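You operate a simulated robot arm through the tools that you are given. There is no shell and no other tool. Be economical: measure what you need, move in short steps, check, and stop when the job is done.

You are at the controls of a simulated two-armed robot. One attempt, no reset.

## Task
Pick up the grey sleeve with green band with one hand, pass it to the other hand and put it on the upper shelf under the tunnel. Take the can marked peach wash and leave it on the yellow card marked store. Put the blue gasket in the purple divided tub. Take the jug marked lime with red cap on the top of table marked outfeed and put it away on the shelf of table marked lanes. Fetch the can marked "plain" from the top of table marked lanes and stand it on the card in blue marked set up. Stack the can labelled "lime" from the top of table marked multipacks on top of the can that says "berry". Press the blue button marked set zero two times. Open the blue drawer marked sleeves, put the clear sleeve marked berry on the top of table marked packing away in the inside of the drawer marked sleeves, then shut the sleeves. Take the small can with purple band and leave it on the high shelf of green rack. Take the guide block marked wide and leave it on the middle shelf of green rack. Pull the drawer marked keg caps open. The order is free. Set down upright: can marked peach wash, jug marked lime with red cap, can, small can with purple band, guide block marked wide.

It is judged by the outcome, as a careful person would: the job done as asked, and still so three seconds after it is handed in. It fails if anything else is knocked over, pushed out of place, dropped, spilled or broken. Lids that push on must go on centred and level and be pressed home; caps that screw on are set level and turned clockwise until they are tight.

## Robot
Two 7-joint arms with two-finger parallel grippers on one trunk, on a base that drives. Base frame: it is fixed to the floor where the robot stands at the start and does not move with it; the origin is under the middle of the robot, x ahead of it, y to its left, z up. Readings come in m, degrees, newtons and seconds.
The left shoulder is at the start at [0.034, 0.182, 1.221], the right one opposite. With the tool pointing down near the work surface each hand reaches from about 0.1 to 0.42 m from the robot's upright axis, wherever it stands, measured 20 degrees to its own side. Places, roughly: blue button marked set zero [-0.3, 3.9, 1.1]; blue drawer marked sleeves [2.4, 0.7, 0.6]; blue gasket (7x7x2 cm) [2.6, 0.3, 0.8]; can marked berry sample, can marked lime sample, c [-0.75, 0.75, 1]; can marked berry wash, can marked lot sand, can ma [-0.75, 2.25, 1]; can marked peach wash [1.5, 1, 0.5]; card in blue marked set up [-0.5, 0.5, 0.75]; clear sleeve marked berry [1.25, -3, 1]; drawer marked keg caps [6.7, -1.5, 0.7]; grey sleeve with green band (6x6x20 cm) [0.5, -0.1, 1]; guide block marked wide [2.25, -3, 1]; high shelf of green rack [3.1, -3.1, 1.3]; inside of the drawer marked sleeves [2.3, 0.7, 0.5]; jug marked lime with red cap [1.25, 0, 1]; middle shelf of green rack [3.1, -3.1, 1]; purple divided tub (24x15x7 cm) [1, -3.1, 0.9]; shelf of table marked lanes [-0.7, 0.3, 0.3]; small can with purple band (6x6x9 cm) [2.3, -2.7, 0.9]; upper shelf under the tunnel (26x25 cm) [1.58, 0.92, 0.44]; yellow card marked store [-0.75, -1.75, 0.75]. Payload 3.91 kg a hand.
Tool frame (each hand has its own): the origin (TCP) lies between the finger pads and is the grasp point; the fingertips stand 0.03 m ahead of it; z points along the fingers, y is the line along which they close. The gripper opens to 0.11 m. The fingers are 0.02 m wide and 0.01 m thick; the gripper's body (0.048 by 0.112 m) begins 0.055 m behind the TCP.
Orientation is told as [roll, pitch, yaw] about the base's x, y, z axes, in that order, counted from this pose: with the fingers straight down and closing along the base's y, the tool's x points along the base's -x, its y along +y and its z along -z.

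## Interface
- The arms move only by the tool send_rows. It takes "left_motion", "right_motion" or both (then of equal length, played together; a hand with none holds still); each is a list of rows, each a list of 3 entries, a list of its own where there are three numbers: the shift along the tool's x, y, z in m, then the turn, a rotation vector about the tool's x, y, z in degrees, then the closure in counts, from 0 (fully open) to 255 (shut). In form: [[[tx, ty, tz], [ax, ay, az], fingers], ...]. A call has 1 to 10 rows; each row shifts and turns the commanded pose from where the row before left it, along the tool's axes as they then stand. Rows are played at 5 a second. More than 0.05 m and 8.6 degrees between two rows, or a gripper value outside its range, and nothing of the call is played. A pose out of reach is approached as far as the arm can. The call stops where the force on the tool passes 40 N (or 10 N more than at its start, if that is more) or the arm is blocked; 0.2 s more then pass. Each finger travels about 0.072 m/s and halts on what it meets, pressing with about 38 N; the grip force reading is that of the motor and also rises with nothing between the fingers. The clock runs only during rows and for 0.2 s after the last one: add rows that do not move to give the fingers time. It gives the time, the measured TCP pose, the force on the tool (base axes), the opening and the grip force at its end, in the units of the frame above (readings bear some noise), with the torque about the TCP (base axes, N m) and any sound that the robot's microphone picked up, and new pictures: "views" is both (left out), scene, wrist or none (wrist: the cameras of the hands that moved).
- Cameras (640 x 400 px; columns grow to the right, rows downward): "scene" is now at [0.0894, 0.0818, 1.3899]; the picture's right is [0.91, -0.41, 0.00], its down [-0.33, -0.73, -0.60] and it looks along [0.25, 0.55, -0.80] (base axes); focal length 214 px, centre (320, 200). "left" rides on the left gripper at [0.072, -0.017, -0.103] in its tool frame; the picture's right is [0.23, 0.97, 0.00], its down [-0.76, 0.18, -0.62] and it looks along [-0.61, 0.14, 0.78] (tool axes); focal length 222 px, centre (320, 200). "right" rides on the right gripper at [0.072, 0.017, -0.103] in its tool frame; the picture's right is [-0.23, 0.97, 0.00], its down [-0.76, -0.18, -0.62] and it looks along [-0.61, -0.14, 0.78] (tool axes); focal length 222 px, centre (320, 200). There is no depth. A picture from a camera that has moved, and an enlarged one, comes with that camera's place and axes in the base frame and with its lens. The place of the scene camera against the robot may be out by one fixed shift of up to 0.018 m in any direction.
- raise_lower(by): slides the trunk up (or, below 0, down) by that many m; the arms and the scene camera ride with it, the base frame stays. It gives what a move gives, with no picture.
- drive_base(legs): drives the robot by 1 to 6 legs, each [ahead, left, turn to the left] in m, m and degrees, along the robot's own axes; the way and the turn of a leg run together, so that a leg with both is an arc; at most 1.5 m and 180 degrees a leg. The arms and the cameras ride along, it lands a little off, and it stops where it bumps. It gives what a move gives, and a new picture of the scene camera.
- pan_tilt(pan, tilt): turns the head with the scene camera to pan (to the left, within 80 degrees either way) and tilt (down, from -29 to 69), counted from straight ahead of the robot. It gives what a move gives, and a new picture of the scene camera.
- zoom(camera, box): a new picture of the part [left, top, right, bottom] of that camera's present view, enlarged. It takes no simulated time.
- job_done(): hands the job in; it is judged then, once.

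Work in short steps. Places have to be worked out from the pictures, the camera data and where the tool is seen: move nearer, look again, correct. Check each grasp and each placing, and mend what went wrong. You have 556 turns and 360 pictures in all, those below and enlarged ones among them. Open the grippers and draw the arms clear of the work before you hand the job in, unless the task says otherwise; then end with one line.

The tools are called after "Call:" as a command line: name --argument value ..., lists and objects as JSON in quotes. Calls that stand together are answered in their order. send_rows: Moves the arms, as the interface text tells. Its arguments: {"type":"object","properties":{"left_motion":{"type":"array","items":{"type":"array"}},"right_motion":{"type":"array","items":{"type":"array"}},"views":{"type":"string","enum":["both","scene","wrist","none"]}},"required":[]} The other tools are called the same way: raise_lower (by) slides the trunk up or down; drive_base (legs) drives the base; pan_tilt (pan, tilt) turns the head that bears the scene camera; zoom (camera, box) takes an enlarged picture of a part of a camera's view; job_done () hands the job in.

At the start:

```text
clock: 0.0
left_tool_pos: [0.32, 0.4306, 1.0953]
left_tcp_rot: [0.0, 0.0, 0.1]
left_force: [1.0, 0.9, 0.2]
left_torque: [0.02, -0.03, -0.01]
left_finger_gap: 0.1101
left_grasp_force: 0.0
right_tool_pos: [0.2954, 0.0475, 1.1625]
right_tcp_rot: [0.1, 0.0, 0.0]
right_force: [0.7, 0.3, 0.2]
right_torque: [0.02, 0.0, -0.01]
right_finger_gap: 0.1098
right_grasp_force: 0.0
trunk travel left (down, up): [-0.475, 0.039]
robot x, y, heading: [-0.0018, -0.0001, -0.1]
head pan, tilt: [65.6, 52.8]
```

scene: 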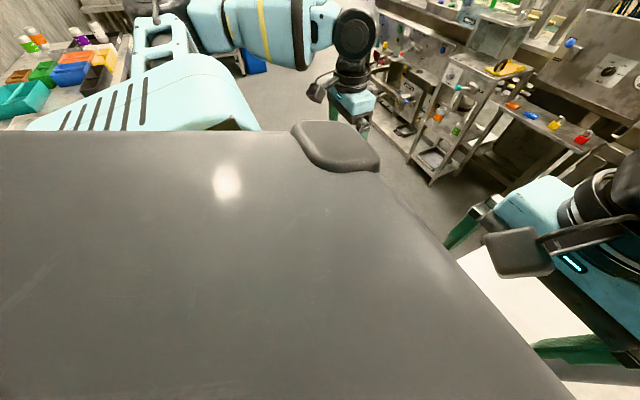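
right: 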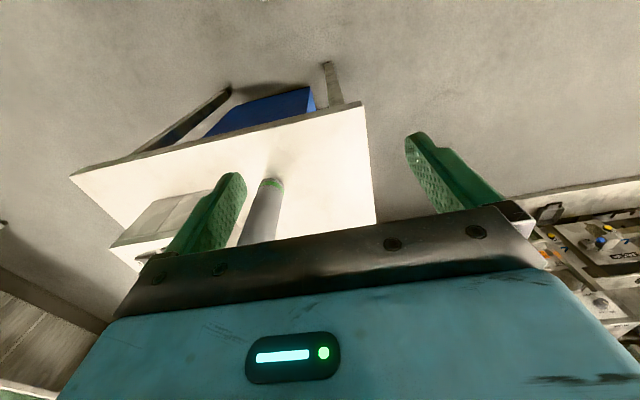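
left: 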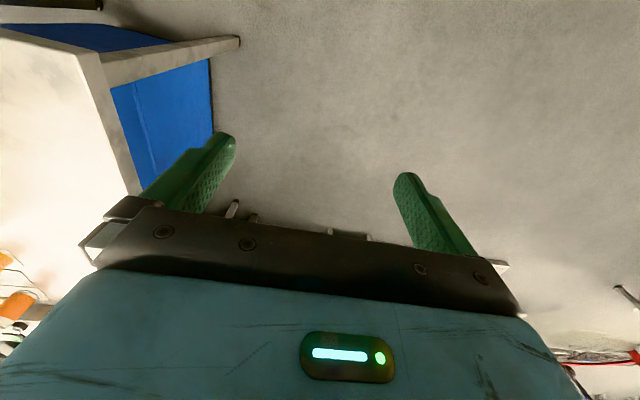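

I start by surveying the surroundings with the head.

Call:
pan_tilt --pan 0 --tilt 30

Call:
pan_tilt --pan 70 --tilt 20

Call:
pan_tilt --pan -70 --tilt 20

```text
clock: 1.4
left_tool_pos: [0.3199, 0.4292, 1.0938]
left_tcp_rot: [0.0, -0.1, 0.1]
left_force: [-0.1, -0.5, -0.6]
left_torque: [0.01, -0.03, 0.0]
left_finger_gap: 0.1099
left_grasp_force: 0.1
right_tool_pos: [0.2954, 0.0484, 1.1626]
right_tcp_rot: [0.0, 0.1, 0.0]
right_force: [-0.4, 0.9, 0.0]
right_torque: [0.0, 0.02, 0.0]
right_finger_gap: 0.1097
right_grasp_force: 0.0
trunk travel left (down, up): [-0.475, 0.039]
robot x, y, heading: [-0.004, -0.0008, -0.1]
head pan, tilt: [0.0, 30.0]
camera scene: at [0.1492, 0.0143, 1.4231], right [0.0, -1.0, 0.0], down [-0.5, 0.0, -0.87], along [0.87, 0.0, -0.5], focal length 214 px, centre (320, 200)
```

scene: 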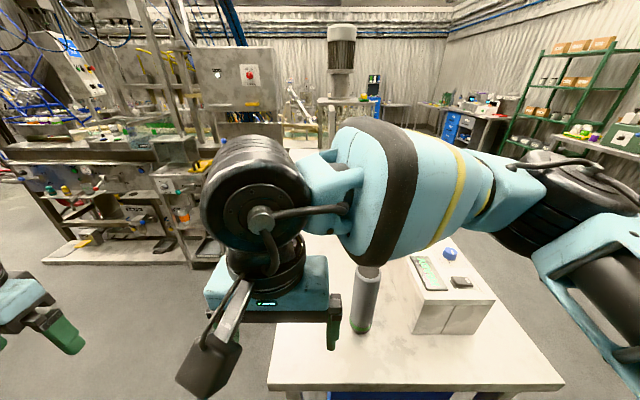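

```text
clock: 2.8
left_tool_pos: [0.3201, 0.4303, 1.0953]
left_tcp_rot: [0.0, -0.2, 0.1]
left_force: [-0.4, 0.2, -0.3]
left_torque: [0.01, -0.03, 0.0]
left_finger_gap: 0.11
left_grasp_force: 0.0
right_tool_pos: [0.2961, 0.0482, 1.1624]
right_tcp_rot: [0.0, 0.0, 0.0]
right_force: [-0.3, 0.0, 0.1]
right_torque: [0.02, 0.0, -0.01]
right_finger_gap: 0.1101
right_grasp_force: 0.1
trunk travel left (down, up): [-0.475, 0.039]
robot x, y, heading: [0.0003, 0.0007, -0.1]
head pan, tilt: [70.0, 20.0]
camera scene: at [0.0906, 0.1017, 1.4392], right [0.94, -0.34, 0.0], down [-0.12, -0.32, -0.94], along [0.32, 0.88, -0.34], focal length 214 px, centre (320, 200)
```

scene: 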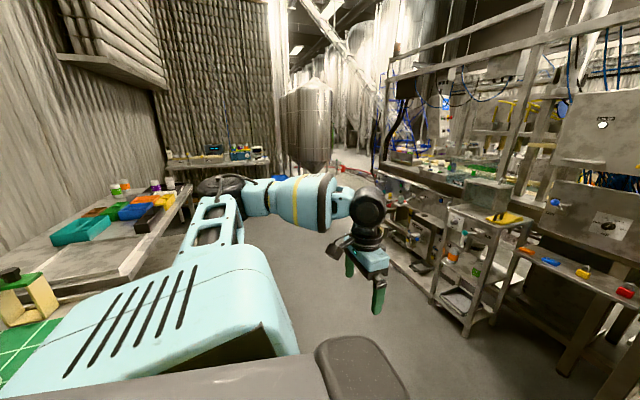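

```text
clock: 5.0
left_tool_pos: [0.3205, 0.4301, 1.0943]
left_tcp_rot: [0.1, 0.0, 0.1]
left_force: [-1.1, 0.6, -0.4]
left_torque: [0.03, 0.03, -0.02]
left_finger_gap: 0.1098
left_grasp_force: 0.2
right_tool_pos: [0.2955, 0.0468, 1.163]
right_tcp_rot: [-0.1, -0.1, 0.0]
right_force: [-0.5, 0.2, -0.4]
right_torque: [0.02, -0.01, 0.03]
right_finger_gap: 0.11
right_grasp_force: 0.0
trunk travel left (down, up): [-0.475, 0.039]
robot x, y, heading: [-0.0016, 0.0001, -0.0]
head pan, tilt: [-70.0, 20.0]
camera scene: at [0.0906, -0.0733, 1.4392], right [-0.94, -0.34, 0.0], down [-0.12, 0.32, -0.94], along [0.32, -0.88, -0.34], focal length 214 px, centre (320, 200)
```

scene: 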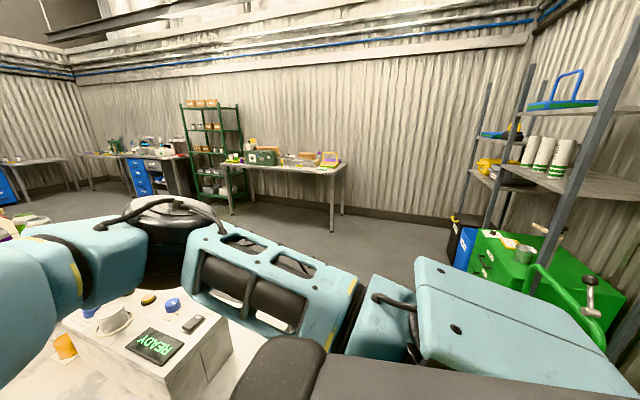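

The sleeve stands roughly at x≈0.45, y≈-0.09. I move the right hand back and aside for a clear view.

Call:
send_rows --right_motion '[[[0.03, -0.05, -0.02], [0, 0, 0], 0], [[0.03, -0.05, 0], [0, 0, 0], 0], [[0.0, -0.05, 0], [0, 0, 0], 0], [[0.0, -0.05, 0], [0, 0, 0], 0]]' --views "wrist"

Call:
pan_tilt --pan 0 --tilt 45

```text
refused: row 1 steps farther than a row can; nothing moved
```

```text
clock: 6.4
left_tool_pos: [0.3207, 0.4307, 1.0949]
left_tcp_rot: [0.0, -0.1, 0.2]
left_force: [-0.4, -0.1, 0.2]
left_torque: [0.03, 0.02, 0.03]
left_finger_gap: 0.11
left_grasp_force: 0.0
right_tool_pos: [0.2958, 0.0472, 1.1641]
right_tcp_rot: [0.0, 0.0, 0.0]
right_force: [0.2, -0.1, 0.0]
right_torque: [-0.02, 0.01, 0.05]
right_finger_gap: 0.1099
right_grasp_force: 0.0
trunk travel left (down, up): [-0.475, 0.039]
robot x, y, heading: [-0.0032, -0.0023, -0.1]
head pan, tilt: [0.0, 45.0]
camera scene: at [0.14, 0.0141, 1.4006], right [0.0, -1.0, 0.0], down [-0.71, 0.0, -0.71], along [0.71, 0.0, -0.71], focal length 214 px, centre (320, 200)
```

scene: 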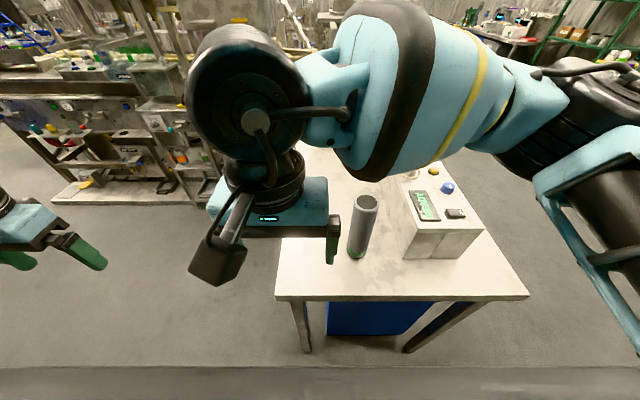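

Sleeve: centre ≈(0.435,-0.08), top z≈1.10. I move the right hand above it.

Call:
send_rows --right_motion '[[[-0.03, -0.032, 0], [0, 0, 0], 0], [[-0.036, -0.032, 0], [0, 0, 0], 0], [[-0.036, -0.032, 0], [0, 0, 0], 0], [[-0.036, -0.031, 0], [0, 0, 0], 0], [[0, 0, 0], [0, 0, 0], 0]]'

```text
clock: 7.6
left_tool_pos: [0.3202, 0.431, 1.0943]
left_tcp_rot: [0.0, -0.2, 0.3]
left_force: [0.4, 0.0, 0.2]
left_torque: [0.01, 0.01, 0.01]
left_finger_gap: 0.11
left_grasp_force: 0.1
right_tool_pos: [0.4327, -0.0781, 1.1636]
right_tcp_rot: [-0.1, 0.1, 0.0]
right_force: [0.4, 0.3, 0.1]
right_torque: [0.04, 0.04, -0.01]
right_finger_gap: 0.1099
right_grasp_force: 0.1
trunk travel left (down, up): [-0.475, 0.039]
robot x, y, heading: [0.0044, -0.0034, 0.2]
head pan, tilt: [0.0, 45.0]
camera scene: at [0.1395, 0.0149, 1.4006], right [0.0, -1.0, 0.0], down [-0.71, 0.0, -0.71], along [0.71, 0.0, -0.71], focal length 214 px, centre (320, 200)
camera right: at [0.3607, -0.0628, 1.2672], right [0.23, 0.97, 0.0], down [0.76, -0.18, 0.62], along [0.61, -0.14, -0.78], focal length 222 px, centre (320, 200)
```

scene: 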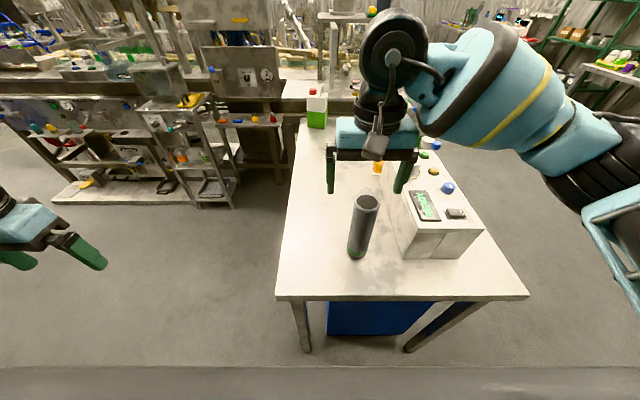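
right: 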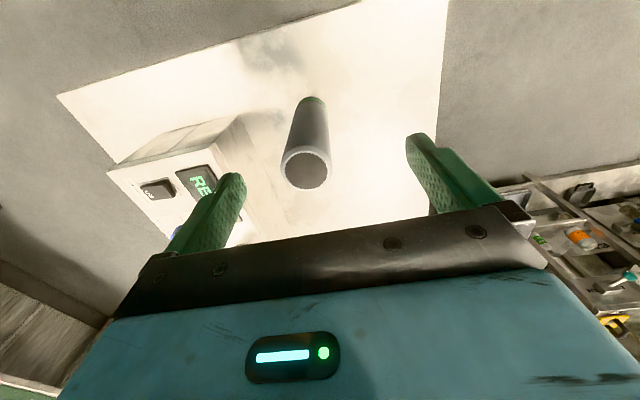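

Wrist camera puts it at (0.451,-0.095), top 1.10. I shift and go down, then close.

Call:
send_rows --right_motion '[[[-0.018, -0.017, 0], [0, 0, 0], 0], [[0, 0, 0.035], [0, 0, 0], 0], [[0, 0, 0.035], [0, 0, 0], 0], [[0, 0, 0.035], [0, 0, 0], 0], [[0, 0, 0], [0, 0, 0], 255], [[0, 0, 0], [0, 0, 0], 255], [[0, 0, 0], [0, 0, 0], 255], [[0, 0, 0], [0, 0, 0], 255]]'

```text
clock: 9.4
left_tool_pos: [0.3206, 0.4294, 1.0933]
left_tcp_rot: [0.0, -0.2, 0.0]
left_force: [0.4, -0.1, 1.1]
left_torque: [0.02, -0.01, -0.01]
left_finger_gap: 0.11
left_grasp_force: 0.2
right_tool_pos: [0.4508, -0.0948, 1.058]
right_tcp_rot: [0.1, 0.0, 0.0]
right_force: [-0.3, 0.1, -1.1]
right_torque: [-0.02, 0.0, -0.01]
right_finger_gap: 0.0
right_grasp_force: 31.6
trunk travel left (down, up): [-0.475, 0.039]
robot x, y, heading: [0.0002, -0.0026, 0.0]
head pan, tilt: [0.0, 45.0]
camera scene: at [0.14, 0.0142, 1.4006], right [0.0, -1.0, 0.0], down [-0.71, 0.0, -0.71], along [0.71, 0.0, -0.71], focal length 214 px, centre (320, 200)
camera right: at [0.3782, -0.079, 1.1616], right [0.23, 0.97, 0.0], down [0.76, -0.18, 0.62], along [0.61, -0.14, -0.78], focal length 222 px, centre (320, 200)
```

scene: 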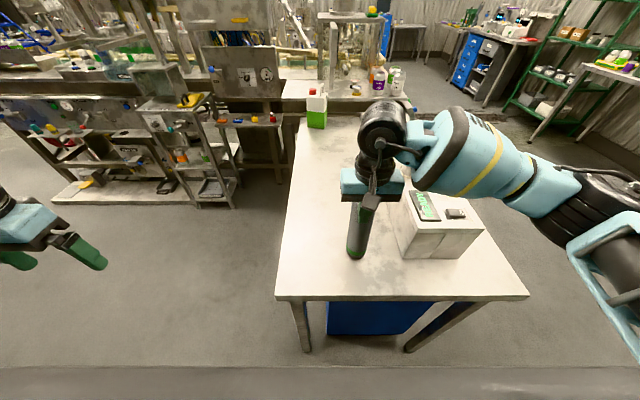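
right: 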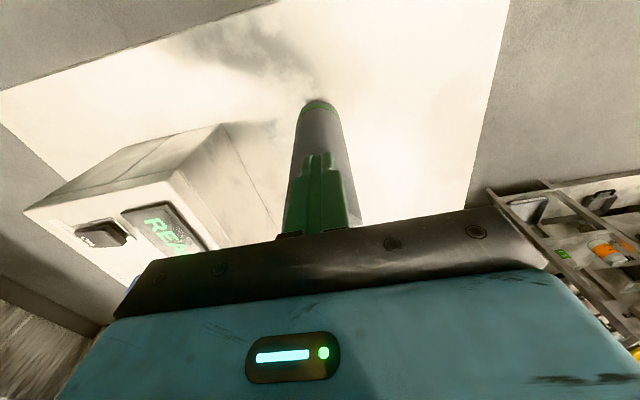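

The fingers closed just in front of the sleeve; triangulating, the table is at z≈0.865 and the sleeve centre at about (0.48,-0.10). I rise, open, look again.

Call:
send_rows --right_motion '[[[0.005, 0, -0.04], [0, 0, 0], 255], [[0, 0, -0.05], [0, 0, 0], 0], [[-0.018, -0.004, 0], [0, 0, 0], 0], [[-0.016, 0, 0], [0, 0, 0], 0], [[0, 0, 0], [0, 0, 0], 0], [[0, 0, 0], [0, 0, 0], 0]]' --views "wrist"

```text
clock: 10.8
left_tool_pos: [0.3206, 0.429, 1.095]
left_tcp_rot: [-0.1, 0.0, 0.1]
left_force: [-0.3, -0.3, -0.5]
left_torque: [0.02, -0.02, -0.01]
left_finger_gap: 0.1101
left_grasp_force: 0.1
right_tool_pos: [0.4806, -0.101, 1.1469]
right_tcp_rot: [0.0, -0.1, -0.1]
right_force: [-0.3, -0.3, 0.7]
right_torque: [0.03, 0.03, -0.01]
right_finger_gap: 0.1099
right_grasp_force: 0.1
trunk travel left (down, up): [-0.475, 0.039]
robot x, y, heading: [0.0021, 0.0048, -0.0]
head pan, tilt: [0.0, 45.0]
camera right: at [0.4083, -0.0845, 1.2509], right [0.23, 0.97, 0.0], down [0.76, -0.18, 0.62], along [0.61, -0.14, -0.78], focal length 222 px, centre (320, 200)
```

right: 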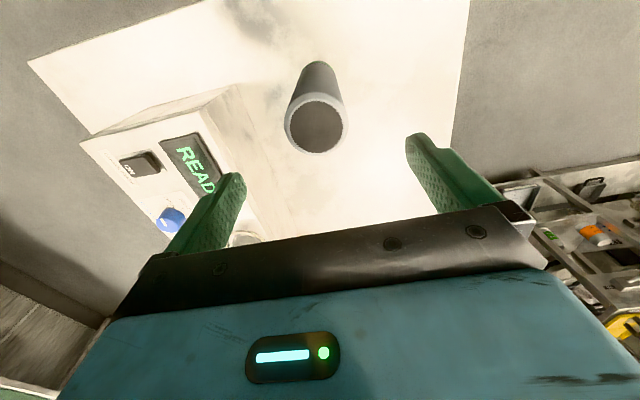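

Centred now; I descend and close.

Call:
send_rows --right_motion '[[[0, 0, 0.045], [0, 0, 0], 0], [[0, 0, 0.045], [0, 0, 0], 0], [[0, 0, 0.035], [0, 0, 0], 0], [[0, 0, 0], [0, 0, 0], 255], [[0, 0, 0], [0, 0, 0], 255], [[0, 0, 0], [0, 0, 0], 255], [[0, 0, 0], [0, 0, 0], 255]]' --views "none"

```text
clock: 12.4
left_tool_pos: [0.3209, 0.4295, 1.0947]
left_tcp_rot: [-0.1, 0.0, 0.1]
left_force: [-0.7, -0.5, 0.0]
left_torque: [0.01, 0.03, -0.01]
left_finger_gap: 0.11
left_grasp_force: 0.1
right_tool_pos: [0.4809, -0.0995, 1.0212]
right_tcp_rot: [0.0, 0.0, 0.0]
right_force: [-0.7, 0.0, 1.0]
right_torque: [0.01, 0.02, 0.02]
right_finger_gap: 0.0567
right_grasp_force: 38.4
trunk travel left (down, up): [-0.475, 0.039]
robot x, y, heading: [-0.0029, 0.0014, -0.2]
head pan, tilt: [0.0, 45.0]
```

Gripped. I lift it, and turn the left hand to point forward.

Call:
send_rows --right_motion '[[[0, 0, -0.03], [0, 0, 0], 255], [[0, 0, -0.03], [0, 0, 0], 255], [[0, 0, -0.03], [0, 0, 0], 255], [[0, 0, -0.03], [0, 0, 0], 255], [[0.02, 0.03, -0.02], [0, 0, 0], 255], [[0.02, 0.03, -0.02], [0, 0, 0], 255], [[0.02, 0.03, 0], [0, 0, 0], 255], [[0, 0, 0], [0, 0, 0], 255], [[0, 0, 0], [0, 0, 0], 255], [[0, 0, 0], [0, 0, 0], 255]]' --left_motion '[[[0, 0, 0], [0, -8.5, 0], 0], [[0, 0, 0], [0, -8.5, 0], 0], [[0, 0, 0], [0, -8.5, 0], 0], [[0, 0, 0], [0, -8.5, 0], 0], [[0, 0, 0], [0, -8.5, 0], 0], [[0, 0, 0], [0, -8.5, 0], 0], [[0, 0, 0], [0, -8.5, 0], 0], [[0, 0, 0], [0, -8.5, 0], 0], [[0, 0, 0], [0, -8.5, 0], 0], [[0, 0, 0], [0, -8.5, 0], 0]]'

```text
clock: 14.6
left_tool_pos: [0.3464, 0.4603, 1.0954]
left_tcp_rot: [-0.3, -85.2, 0.3]
left_force: [-0.5, 0.0, -0.8]
left_torque: [0.01, 0.0, 0.0]
left_finger_gap: 0.1101
left_grasp_force: 0.1
left hand out of reach, approached as far as the arm can: row 5, 6, 7
right_tool_pos: [0.4193, -0.0106, 1.1815]
right_tcp_rot: [-0.1, 0.0, 0.0]
right_force: [-0.1, -0.4, -0.2]
right_torque: [-0.04, -0.02, 0.01]
right_finger_gap: 0.0562
right_grasp_force: 38.0
trunk travel left (down, up): [-0.475, 0.039]
robot x, y, heading: [-0.0032, -0.0017, 0.2]
head pan, tilt: [0.0, 45.0]
camera scene: at [0.1399, 0.0144, 1.4005], right [0.0, -1.0, 0.0], down [-0.71, 0.0, -0.71], along [0.71, 0.0, -0.71], focal length 214 px, centre (320, 200)
camera right: at [0.3465, 0.0058, 1.2866], right [0.23, 0.97, 0.0], down [0.76, -0.18, 0.62], along [0.61, -0.14, -0.78], focal length 222 px, centre (320, 200)
camera left: at [0.2361, 0.4437, 1.0311], right [-0.02, 0.97, -0.23], down [-0.56, 0.18, 0.81], along [0.83, 0.14, 0.54], focal length 222 px, centre (320, 200)
```

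scene: 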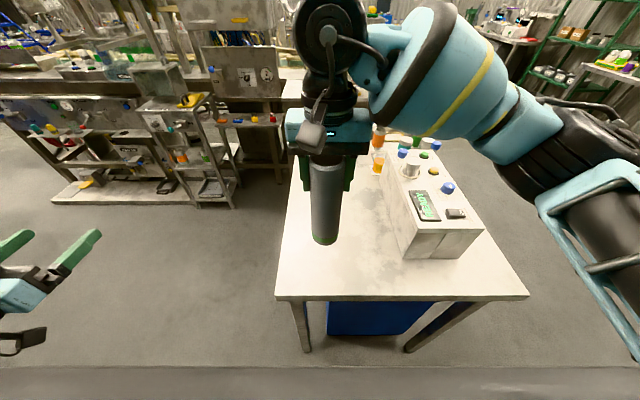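
right: 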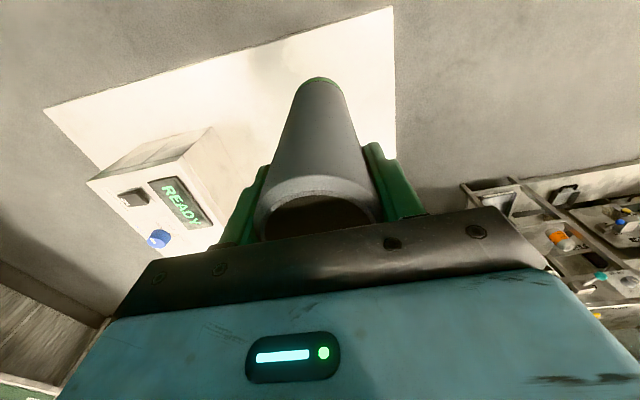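
left: 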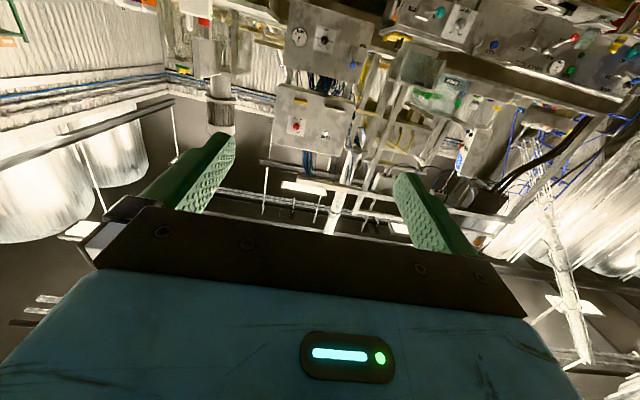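

The forward pose works. I bring the sleeve left a little and the left hand toward the meeting place, in front of the sleeve.

Call:
send_rows --right_motion '[[[-0.01, 0.03, 0], [0, 0, 0], 255], [[-0.01, 0.03, 0], [0, 0, 0], 255], [[-0.01, 0.03, 0], [0, 0, 0], 255], [[0, 0.02, 0], [0, 0, 0], 255], [[0, 0, 0], [0, 0, 0], 255], [[0, 0, 0], [0, 0, 0], 255], [[0, 0, 0], [0, 0, 0], 255], [[0, 0, 0], [0, 0, 0], 255], [[0, 0, 0], [0, 0, 0], 255]]' --left_motion '[[[0, 0, 0], [0, -5, 0], 0], [[0, -0.045, 0], [0, 0, 0], 0], [[0, -0.045, 0], [0, 0, 0], 0], [[0, -0.045, 0], [0, 0, 0], 0], [[0, -0.045, 0], [0, 0, 0], 0], [[0, -0.045, 0], [0, 0, 0], 0], [[0, -0.045, 0], [0, 0, 0], 0], [[0, -0.045, 0], [0, 0, 0], 0], [[0, -0.045, 0], [0, 0, 0], 0]]'

```text
clock: 16.6
left_tool_pos: [0.363, 0.4166, 1.0824]
left_tcp_rot: [168.9, -89.8, -168.8]
left_force: [-0.8, 0.2, -1.1]
left_torque: [-0.01, 0.01, 0.01]
left_finger_gap: 0.1097
left_grasp_force: 0.0
left hand out of reach, approached as far as the arm can: row 2, 3, 4, 5, 6, 7, 8, 9
right_tool_pos: [0.4499, 0.1005, 1.1823]
right_tcp_rot: [0.0, 0.0, 0.1]
right_force: [0.1, 1.3, -0.5]
right_torque: [0.03, 0.0, 0.02]
right_finger_gap: 0.0561
right_grasp_force: 37.7
trunk travel left (down, up): [-0.475, 0.039]
robot x, y, heading: [0.0014, 0.0008, 0.1]
head pan, tilt: [0.0, 45.0]
camera scene: at [0.14, 0.0142, 1.4005], right [0.0, -1.0, 0.0], down [-0.71, 0.0, -0.71], along [0.71, 0.0, -0.71], focal length 214 px, centre (320, 200)
camera right: at [0.3777, 0.1168, 1.287], right [0.23, 0.97, 0.0], down [0.76, -0.18, 0.62], along [0.61, -0.14, -0.78], focal length 222 px, centre (320, 200)
camera left: at [0.2596, 0.4004, 1.0089], right [0.0, 0.97, -0.23], down [-0.62, 0.18, 0.76], along [0.78, 0.14, 0.61], focal length 222 px, centre (320, 200)
```

scene: 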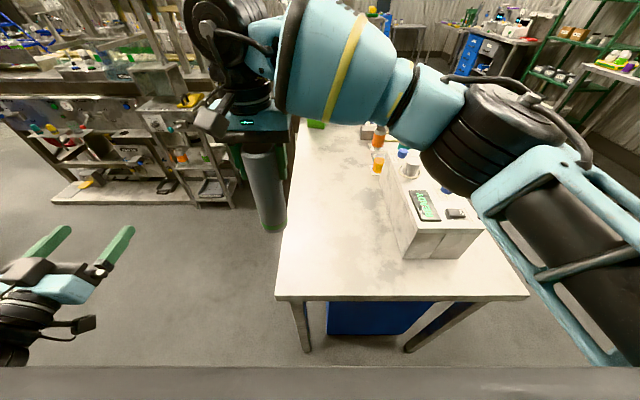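
right: 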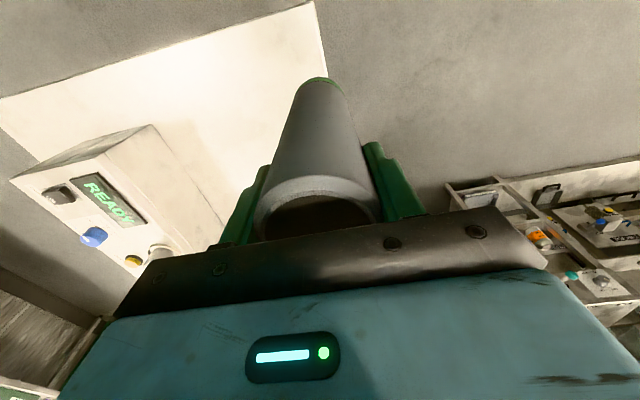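
left: 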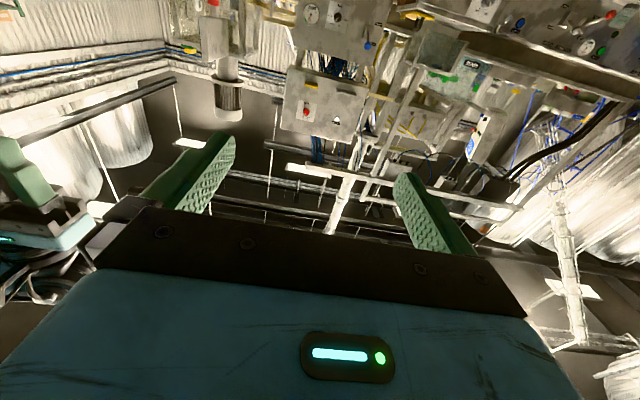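

Forward-pointing left hand cannot come to the middle; I yaw it to point diagonally to the right instead.

Call:
send_rows --left_motion '[[[0, 0, 0], [8.5, 0, 0], 0], [[0, 0, 0], [8.5, 0, 0], 0], [[0, 0, 0], [8.5, 0, 0], 0], [[0, 0, 0], [8.5, 0, 0], 0], [[0, 0, 0], [8.5, 0, 0], 0], [[0, 0, 0], [8.5, 0, 0], 0], [[0, 0, 0], [8.5, 0, 0], 0]]' --views "none"

```text
clock: 18.2
left_tool_pos: [0.3651, 0.4169, 1.0806]
left_tcp_rot: [168.7, -89.9, 131.8]
left_force: [0.5, 0.3, 0.3]
left_torque: [0.02, -0.01, 0.01]
left_finger_gap: 0.1098
left_grasp_force: 0.1
right_tool_pos: [0.4513, 0.0994, 1.1821]
right_tcp_rot: [0.0, 0.1, 0.1]
right_force: [-0.6, 0.4, 0.2]
right_torque: [0.03, 0.01, 0.01]
right_finger_gap: 0.0563
right_grasp_force: 37.7
trunk travel left (down, up): [-0.475, 0.039]
robot x, y, heading: [0.001, 0.0002, 0.0]
head pan, tilt: [0.0, 45.0]
```

Now I move the left hand to a standoff 12 cm from the sleeve.

Call:
send_rows --left_motion '[[[-0.0068, -0.0176, 0.0393], [0, 0, 0], 0], [[-0.0068, -0.0176, 0.0393], [0, 0, 0], 0], [[-0.0068, -0.0176, 0.0393], [0, 0, 0], 0], [[-0.0068, -0.0176, 0.0393], [0, 0, 0], 0], [[-0.0068, -0.0176, 0.0393], [0, 0, 0], 0]]'

```text
clock: 19.4
left_tool_pos: [0.3879, 0.2027, 1.1151]
left_tcp_rot: [26.6, -90.0, -86.0]
left_force: [0.3, -0.4, -0.2]
left_torque: [0.01, 0.05, 0.03]
left_finger_gap: 0.1099
left_grasp_force: 0.1
right_tool_pos: [0.4507, 0.1001, 1.1818]
right_tcp_rot: [0.1, 0.0, -0.1]
right_force: [0.2, 0.2, 0.4]
right_torque: [-0.04, -0.01, -0.01]
right_finger_gap: 0.0563
right_grasp_force: 38.3
trunk travel left (down, up): [-0.475, 0.039]
robot x, y, heading: [-0.0044, -0.0021, -0.1]
head pan, tilt: [0.0, 45.0]
camera scene: at [0.1407, 0.0137, 1.4004], right [0.0, -1.0, 0.0], down [-0.71, 0.0, -0.71], along [0.71, 0.0, -0.71], focal length 214 px, centre (320, 200)
camera left: at [0.3201, 0.2836, 1.0427], right [0.84, 0.5, -0.23], down [-0.16, 0.63, 0.76], along [0.52, -0.6, 0.61], focal length 222 px, centre (320, 200)
```

scene: 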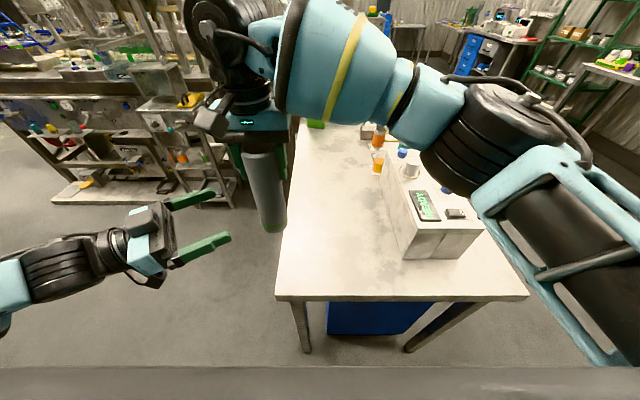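
left: 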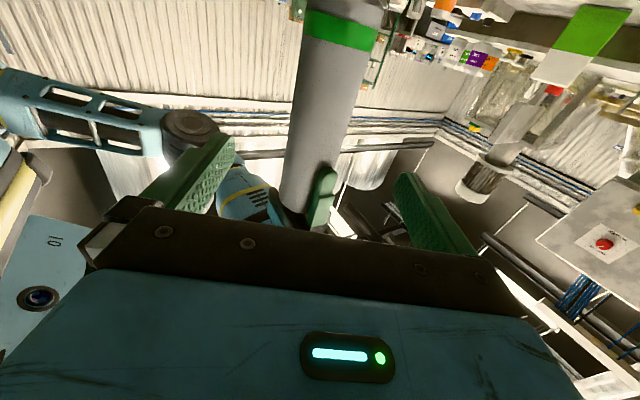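

Aligned. I advance 0.118 and close the left fingers.

Call:
send_rows --left_motion '[[[0, 0.001, 0.04], [0, 0, 0], 0], [[0, 0.001, 0.04], [0, 0, 0], 0], [[0, 0, 0.038], [0, 0, 0], 0], [[0, 0, 0], [0, 0, 0], 255], [[0, 0, 0], [0, 0, 0], 255], [[0, 0, 0], [0, 0, 0], 255], [[0, 0, 0], [0, 0, 0], 255]]'

```text
clock: 21.0
left_tool_pos: [0.4483, 0.1011, 1.1162]
left_tcp_rot: [145.4, -89.8, 155.0]
left_force: [-8.7, -7.0, -1.6]
left_torque: [0.03, -0.23, 0.03]
left_finger_gap: 0.0561
left_grasp_force: 37.7
right_tool_pos: [0.4516, 0.0994, 1.1825]
right_tcp_rot: [0.1, -0.1, -0.1]
right_force: [8.7, 7.8, 0.9]
right_torque: [0.51, -0.28, -0.06]
right_finger_gap: 0.0564
right_grasp_force: 38.0
trunk travel left (down, up): [-0.475, 0.039]
robot x, y, heading: [-0.0001, -0.0045, 0.2]
head pan, tilt: [0.0, 45.0]
camera scene: at [0.14, 0.0142, 1.4006], right [0.0, -1.0, 0.0], down [-0.71, 0.0, -0.71], along [0.71, 0.0, -0.71], focal length 214 px, centre (320, 200)
camera left: at [0.3809, 0.1825, 1.0435], right [0.84, 0.49, -0.23], down [-0.16, 0.63, 0.76], along [0.52, -0.6, 0.61], focal length 222 px, centre (320, 200)
```

scene: 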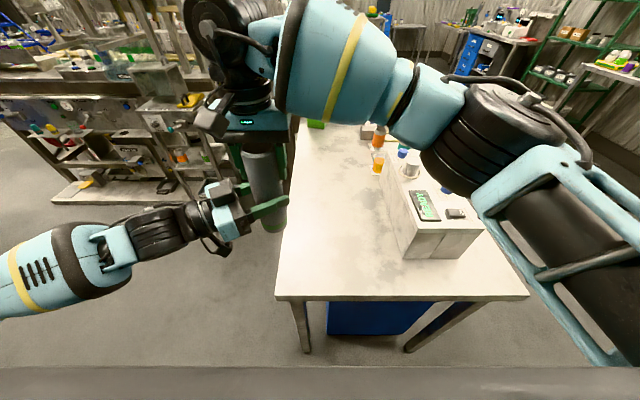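
left: 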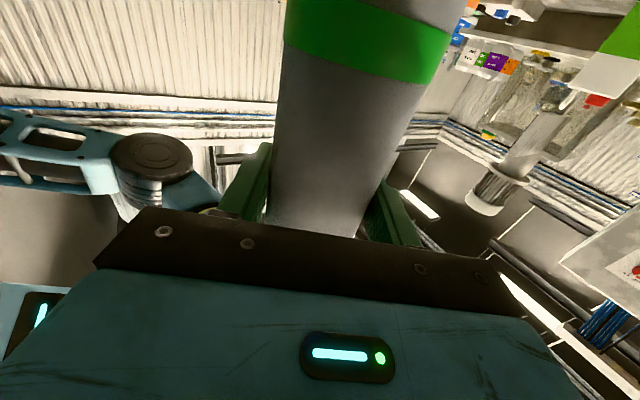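

Both hold it. I open the right hand and lift it off, then draw aside.

Call:
send_rows --right_motion '[[[0, 0, 0], [0, 0, 0], 0], [[0, 0, 0], [0, 0, 0], 0], [[0, 0, 0], [0, 0, 0], 0], [[0, 0, -0.04], [0, 0, 0], 0], [[0, 0, -0.04], [0, 0, 0], 0], [[0, 0, -0.03], [0, 0, 0], 0], [[0, -0.05, 0], [0, 0, 0], 0], [[0.02, -0.045, 0], [0, 0, 0], 0], [[0.02, -0.045, 0], [0, 0, 0], 0], [[0.02, -0.045, 0], [0, 0, 0], 0]]' --views "scene"

```text
clock: 23.2
left_tool_pos: [0.4484, 0.0998, 1.1164]
left_tcp_rot: [77.5, -89.9, -136.9]
left_force: [-0.2, -0.3, 0.7]
left_torque: [-0.01, 0.02, -0.01]
left_finger_gap: 0.056
left_grasp_force: 38.1
right_tool_pos: [0.389, -0.0876, 1.2923]
right_tcp_rot: [0.1, 0.0, 0.0]
right_force: [-1.2, 0.1, -0.1]
right_torque: [0.01, -0.01, 0.0]
right_finger_gap: 0.11
right_grasp_force: 0.0
trunk travel left (down, up): [-0.475, 0.039]
robot x, y, heading: [0.005, -0.0, -0.1]
head pan, tilt: [0.0, 45.0]
camera scene: at [0.1394, 0.0121, 1.4006], right [0.0, -1.0, 0.0], down [-0.71, 0.0, -0.71], along [0.71, 0.0, -0.71], focal length 214 px, centre (320, 200)
```

scene: 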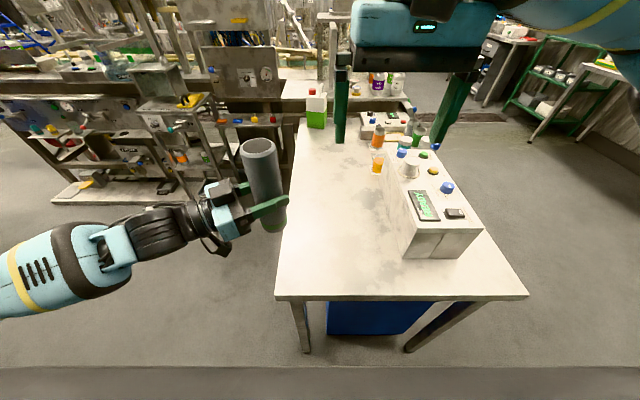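

Handover done. I fold the arms back and take a closer look at the cart area.

Call:
send_rows --left_motion '[[[0, 0.02, -0.04], [-8.5, 0, 0], 255], [[0, 0.02, -0.04], [-8.5, 0, 0], 255], [[0, 0.02, -0.04], [-8.5, 0, 0], 255], [[0, 0.03, -0.03], [-8.5, 0, 0], 255], [[0, 0.03, -0.02], [-8.5, 0, 0], 255], [[0, 0.03, 0], [-8.5, 0, 0], 255], [[0, 0.03, 0], [-8.5, 0, 0], 255]]' --right_motion '[[[0.02, -0.04, 0], [0, 0, 0], 0], [[0.02, -0.04, 0], [0, 0, 0], 0], [[0.02, -0.04, 0], [0, 0, 0], 0], [[0.0, -0.04, 0.02], [0, 0, 0], 0], [[0, -0.04, 0.02], [0, 0, 0], 0], [[0, 0, 0.02], [0, 0, 0], 0], [[0, 0, 0], [0, 0, 0], 0]]' --views "none"

Call:
pan_tilt --pan 32 --tilt 28

Call:
zoom --camera "scene" --box '[200, 40, 520, 240]'

```text
clock: 24.8
left_tool_pos: [0.4291, 0.3744, 1.11]
left_tcp_rot: [122.0, -89.9, -121.7]
left_force: [0.9, 0.0, 0.9]
left_torque: [-0.02, 0.0, -0.01]
left_finger_gap: 0.0561
left_grasp_force: 37.9
left hand out of reach, approached as far as the arm can: row 5
right_tool_pos: [0.3296, -0.2856, 1.2308]
right_tcp_rot: [-0.1, 0.1, -0.1]
right_force: [-0.8, 0.8, 0.6]
right_torque: [-0.01, 0.02, -0.01]
right_finger_gap: 0.1099
right_grasp_force: 0.1
trunk travel left (down, up): [-0.475, 0.039]
robot x, y, heading: [-0.0003, -0.0026, 0.4]
head pan, tilt: [0.0, 45.0]
```

```text
clock: 25.8
left_tool_pos: [0.4275, 0.3724, 1.109]
left_tcp_rot: [163.1, -89.8, -163.1]
left_force: [-0.1, -0.4, 0.0]
left_torque: [-0.01, 0.03, 0.02]
left_finger_gap: 0.0562
left_grasp_force: 38.1
right_tool_pos: [0.3296, -0.2846, 1.2307]
right_tcp_rot: [0.0, 0.0, 0.0]
right_force: [0.1, 0.1, -0.3]
right_torque: [0.03, 0.01, -0.01]
right_finger_gap: 0.1103
right_grasp_force: 0.1
trunk travel left (down, up): [-0.475, 0.039]
robot x, y, heading: [0.0009, 0.0009, 0.1]
head pan, tilt: [32.0, 28.0]
camera scene: at [0.1361, 0.0624, 1.4263], right [0.53, -0.85, 0.0], down [-0.4, -0.25, -0.88], along [0.75, 0.47, -0.47], focal length 214 px, centre (320, 200)
```

scene: 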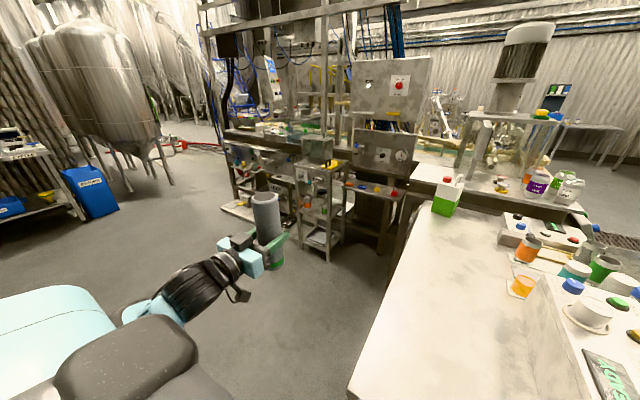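

```text
2.00 times, centred on (360, 140) of scene
camera zoom: at [0.1361, 0.0624, 1.4263], right [0.53, -0.85, 0.0], down [-0.4, -0.25, -0.88], along [0.75, 0.47, -0.47], focal length 429 px, centre (240, 320)
```

zoom: 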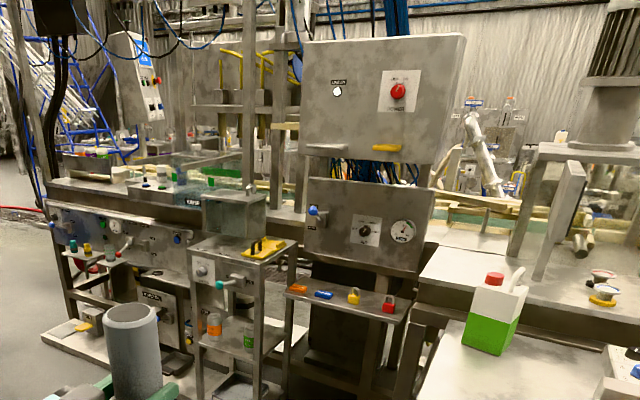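

The peach can (orange) stands at about (1.5,1.06) on the upper cart shelf. I drive left around the table and then ahead toward the cart.

Call:
drive_base --legs '[[0.0, 0.5, 0], [0.3, 0.45, 0], [0.42, 0, 0]]'

Call:
pan_tilt --pan 0 --tilt 45

```text
clock: 36.9
left_tool_pos: [1.1483, 1.3205, 1.1105]
left_tcp_rot: [162.9, -89.9, -162.9]
left_force: [0.0, -0.2, -0.7]
left_torque: [0.02, 0.0, -0.04]
left_finger_gap: 0.0559
left_grasp_force: 38.1
right_tool_pos: [1.0475, 0.6621, 1.2316]
right_tcp_rot: [0.0, 0.0, -0.1]
right_force: [-0.7, -0.1, 0.3]
right_torque: [0.0, 0.02, -0.03]
right_finger_gap: 0.11
right_grasp_force: 0.1
trunk travel left (down, up): [-0.475, 0.039]
robot x, y, heading: [0.7198, 0.9488, -0.2]
head pan, tilt: [32.0, 28.0]
camera scene: at [0.8546, 1.0096, 1.4263], right [0.53, -0.85, 0.0], down [-0.4, -0.25, -0.88], along [0.75, 0.47, -0.47], focal length 214 px, centre (320, 200)
```

scene: 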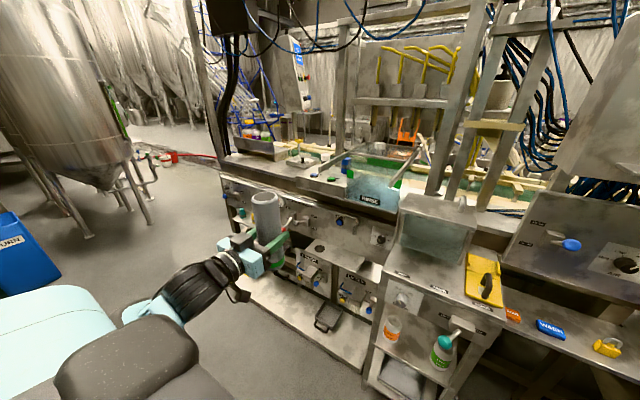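

```text
clock: 37.9
left_tool_pos: [1.1479, 1.3203, 1.1094]
left_tcp_rot: [171.4, -89.9, -171.6]
left_force: [0.0, 0.2, -0.7]
left_torque: [-0.02, 0.01, 0.01]
left_finger_gap: 0.0561
left_grasp_force: 37.8
right_tool_pos: [1.047, 0.6617, 1.2312]
right_tcp_rot: [0.1, 0.0, -0.1]
right_force: [-0.5, -0.3, -0.1]
right_torque: [0.02, 0.02, 0.04]
right_finger_gap: 0.1099
right_grasp_force: 0.1
trunk travel left (down, up): [-0.475, 0.039]
robot x, y, heading: [0.7202, 0.9452, 0.1]
head pan, tilt: [0.0, 45.0]
camera scene: at [0.8584, 0.9614, 1.4006], right [0.0, -1.0, 0.0], down [-0.71, 0.0, -0.71], along [0.71, 0.0, -0.71], focal length 214 px, centre (320, 200)
```

scene: 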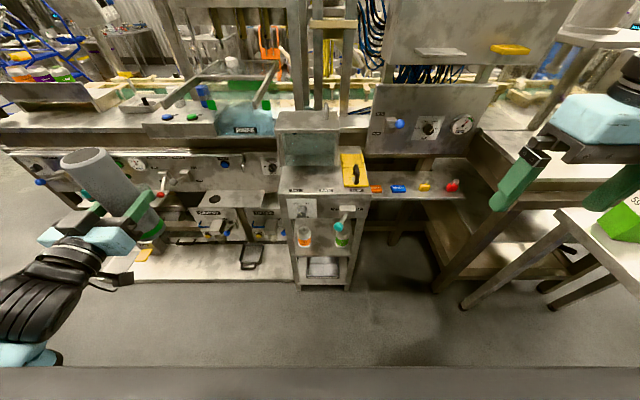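

Call:
zoom --camera "scene" --box '[260, 180, 400, 300]'

```text
3.33 times, centred on (330, 240) of scene
camera zoom: at [0.8584, 0.9614, 1.4006], right [0.0, -1.0, 0.0], down [-0.71, 0.0, -0.71], along [0.71, 0.0, -0.71], focal length 715 px, centre (287, 67)
```

zoom: 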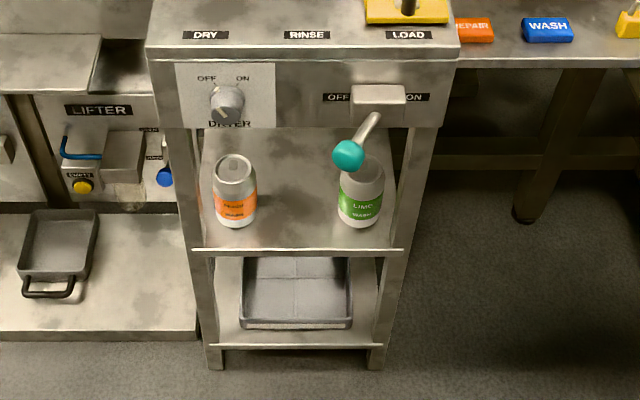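

I see PEACH WASH (left, ≈(1.51,1.03)) and LIME WASH (right) on the upper shelf; opening z 0.44–0.73. I'll take the peach can with the right hand first: tilt it to point forward-down 30°, then lower the trunk.

Call:
send_rows --right_motion '[[[0, 0, 0], [0, -8.5, 0], 0], [[0, 0, 0], [0, -8.5, 0], 0], [[0, 0, 0], [0, -8.5, 0], 0], [[0, 0, 0], [0, -8.5, 0], 0], [[0, 0, 0], [0, -8.5, 0], 0], [[0, 0, 0], [0, -8.5, 0], 0], [[0, 0, 0], [0, -8.5, 0], 0]]' --views "none"

Call:
raise_lower --by -0.4

```text
clock: 39.5
left_tool_pos: [1.1482, 1.3204, 1.1111]
left_tcp_rot: [152.1, -89.9, -152.1]
left_force: [0.1, -0.4, -0.7]
left_torque: [0.02, 0.0, 0.0]
left_finger_gap: 0.0562
left_grasp_force: 38.1
right_tool_pos: [1.1104, 0.6482, 1.2858]
right_tcp_rot: [0.1, -59.5, -0.1]
right_force: [0.7, -0.3, -0.7]
right_torque: [0.0, -0.01, -0.01]
right_finger_gap: 0.1102
right_grasp_force: 0.1
right hand out of reach, approached as far as the arm can: row 5, 6, 7
trunk travel left (down, up): [-0.475, 0.039]
robot x, y, heading: [0.7189, 0.9477, -0.0]
head pan, tilt: [0.0, 45.0]
```

```text
clock: 43.3
left_tool_pos: [1.1499, 1.32, 0.524]
left_tcp_rot: [0.1, -62.0, -0.1]
left_force: [-0.8, 0.5, 0.3]
left_torque: [0.01, 0.0, 0.0]
left_finger_gap: 0.0558
left_grasp_force: 38.6
right_tool_pos: [1.1991, 0.6477, 0.684]
right_tcp_rot: [0.0, -29.8, -0.2]
right_force: [-0.6, -0.2, -0.4]
right_torque: [-0.01, 0.0, 0.01]
right_finger_gap: 0.1102
right_grasp_force: 0.1
trunk travel left (down, up): [-0.075, 0.439]
robot x, y, heading: [0.7203, 0.9477, -0.0]
head pan, tilt: [0.0, 45.0]
```

Lowering also pitched the arms by about 30°. I take a look.

Call:
pan_tilt --pan 0 --tilt 20

```text
clock: 44.2
left_tool_pos: [1.1501, 1.3218, 0.5236]
left_tcp_rot: [0.0, -62.0, -0.1]
left_force: [0.3, 0.2, -0.7]
left_torque: [0.0, 0.0, 0.03]
left_finger_gap: 0.0561
left_grasp_force: 37.8
right_tool_pos: [1.2013, 0.648, 0.6848]
right_tcp_rot: [-0.1, -29.9, -0.2]
right_force: [-0.1, 0.6, -0.1]
right_torque: [0.01, 0.03, 0.01]
right_finger_gap: 0.1103
right_grasp_force: 0.0
trunk travel left (down, up): [-0.075, 0.439]
robot x, y, heading: [0.719, 0.9442, -0.5]
head pan, tilt: [0.0, 20.0]
camera scene: at [1.0372, 0.9609, 0.9907], right [0.0, -1.0, 0.0], down [-0.34, 0.0, -0.94], along [0.94, 0.0, -0.34], focal length 214 px, centre (320, 200)
```

scene: 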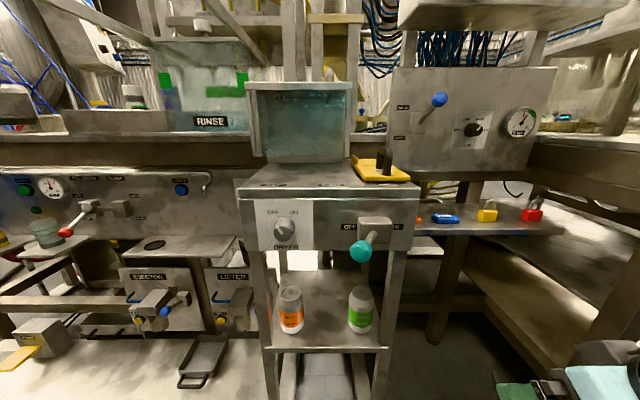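

Same positions confirmed: peach ≈(1.505,1.03), close beside the left post, so I'll come in diagonally (yaw +40°) with the right hand. I orient both hands (sleeve back to vertical).

Call:
send_rows --right_motion '[[[0, 0, 0], [0, -8, 0], 0], [[0, 0, 0], [0, -8, 0], 0], [[0, 0, 0], [0, -8, 0], 0], [[0, 0, 0], [0, -8, 0], 0], [[0, 0, 0], [0, -8, 0], 0], [[0, 0, 0], [-7.52, 0, -2.74], 0], [[0, 0, 0], [-7.52, 0, -2.74], 0], [[0, 0, 0], [-7.52, 0, -2.74], 0], [[0, 0, 0], [-7.52, 0, -2.74], 0], [[0, 0, 0], [-7.52, 0, -2.74], 0]]' --left_motion '[[[-0.03, 0.02, 0], [0, -7, 0], 255], [[-0.03, 0.02, 0], [0, -7, 0], 255], [[-0.03, 0, 0], [0, -7, 0], 255], [[0, 0, 0], [0, -7, 0], 255], [[0, 0, 0], [0, 0, 0], 255], [[0, 0, 0], [0, 0, 0], 255], [[0, 0, 0], [0, 0, 0], 255], [[0, 0, 0], [0, 0, 0], 255], [[0, 0, 0], [0, 0, 0], 255], [[0, 0, 0], [0, 0, 0], 255]]' --views "scene"

```text
clock: 46.4
left_tool_pos: [1.1843, 1.3594, 0.608]
left_tcp_rot: [47.3, -89.9, -47.4]
left_force: [-0.6, 0.5, 0.0]
left_torque: [0.0, -0.03, 0.01]
left_finger_gap: 0.0561
left_grasp_force: 38.3
right_tool_pos: [1.2817, 0.6409, 0.6914]
right_tcp_rot: [0.2, -69.9, 39.6]
right_force: [0.2, 0.5, -0.3]
right_torque: [0.0, 0.01, 0.0]
right_finger_gap: 0.1102
right_grasp_force: 0.1
right hand out of reach, approached as far as the arm can: row 1, 2, 3, 4, 5
trunk travel left (down, up): [-0.075, 0.439]
robot x, y, heading: [0.7204, 0.9479, -0.5]
head pan, tilt: [0.0, 20.0]
camera scene: at [1.0373, 0.9611, 0.9907], right [0.0, -1.0, 0.0], down [-0.34, 0.0, -0.94], along [0.94, 0.0, -0.34], focal length 214 px, centre (320, 200)
```

scene: 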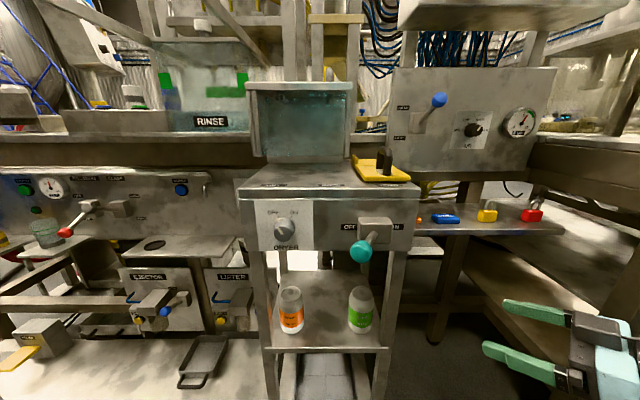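

I bring the right hand lower and inward in front of the shelf.

Call:
send_rows --right_motion '[[[0.0298, 0.0192, 0.0279], [0, 0, 0], 0], [[0.0298, 0.0192, 0.0279], [0, 0, 0], 0], [[0.0298, 0.0192, 0.0279], [0, 0, 0], 0], [[0.0298, 0.0192, 0.0279], [0, 0, 0], 0], [[-0.01, 0.019, 0.0273], [0, 0, 0], 0], [[-0.01, 0.019, 0.0273], [0, 0, 0], 0], [[-0.01, 0.019, 0.0273], [0, 0, 0], 0]]'

```text
clock: 48.0
left_tool_pos: [1.1827, 1.3604, 0.6069]
left_tcp_rot: [50.1, -89.9, -50.2]
left_force: [0.1, 0.0, -0.2]
left_torque: [-0.03, -0.01, -0.01]
left_finger_gap: 0.0561
left_grasp_force: 38.4
right_tool_pos: [1.3535, 0.8145, 0.6146]
right_tcp_rot: [0.5, -69.6, 39.5]
right_force: [-0.7, -0.4, 0.3]
right_torque: [0.02, -0.01, 0.0]
right_finger_gap: 0.1101
right_grasp_force: 0.1
right hand out of reach, approached as far as the arm can: row 3, 4, 5, 7
trunk travel left (down, up): [-0.075, 0.439]
robot x, y, heading: [0.7169, 0.9472, -0.3]
head pan, tilt: [0.0, 20.0]
camera scene: at [1.0373, 0.961, 0.9907], right [0.0, -1.0, 0.0], down [-0.34, 0.0, -0.94], along [0.94, 0.0, -0.34], focal length 214 px, centre (320, 200)
camera right: at [1.2489, 0.7489, 0.5835], right [-0.56, 0.8, 0.22], down [-0.13, -0.34, 0.93], along [0.82, 0.5, 0.29], focal length 222 px, centre (320, 200)
```

scene: 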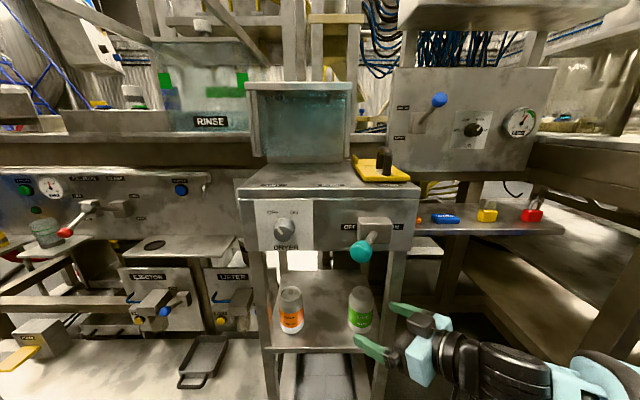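
right: 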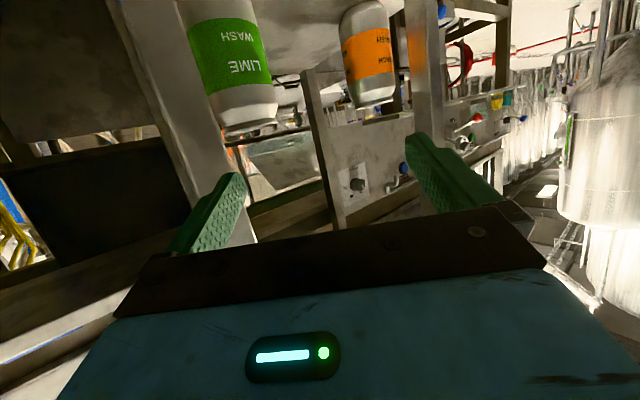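

The right arm can't get lower in this pose; I lower the trunk the remaining bit.

Call:
raise_lower --by -0.07

```text
clock: 49.1
left_tool_pos: [1.1827, 1.3597, 0.5369]
left_tcp_rot: [96.0, -89.9, -96.1]
left_force: [0.2, 0.7, -0.1]
left_torque: [0.0, -0.01, -0.01]
left_finger_gap: 0.0559
left_grasp_force: 38.2
right_tool_pos: [1.3614, 0.814, 0.5507]
right_tcp_rot: [1.7, -69.0, 38.6]
right_force: [-0.5, -0.3, -0.2]
right_torque: [0.0, 0.01, 0.04]
right_finger_gap: 0.1101
right_grasp_force: 0.1
trunk travel left (down, up): [-0.005, 0.509]
robot x, y, heading: [0.7195, 0.9487, -0.2]
head pan, tilt: [0.0, 20.0]
```

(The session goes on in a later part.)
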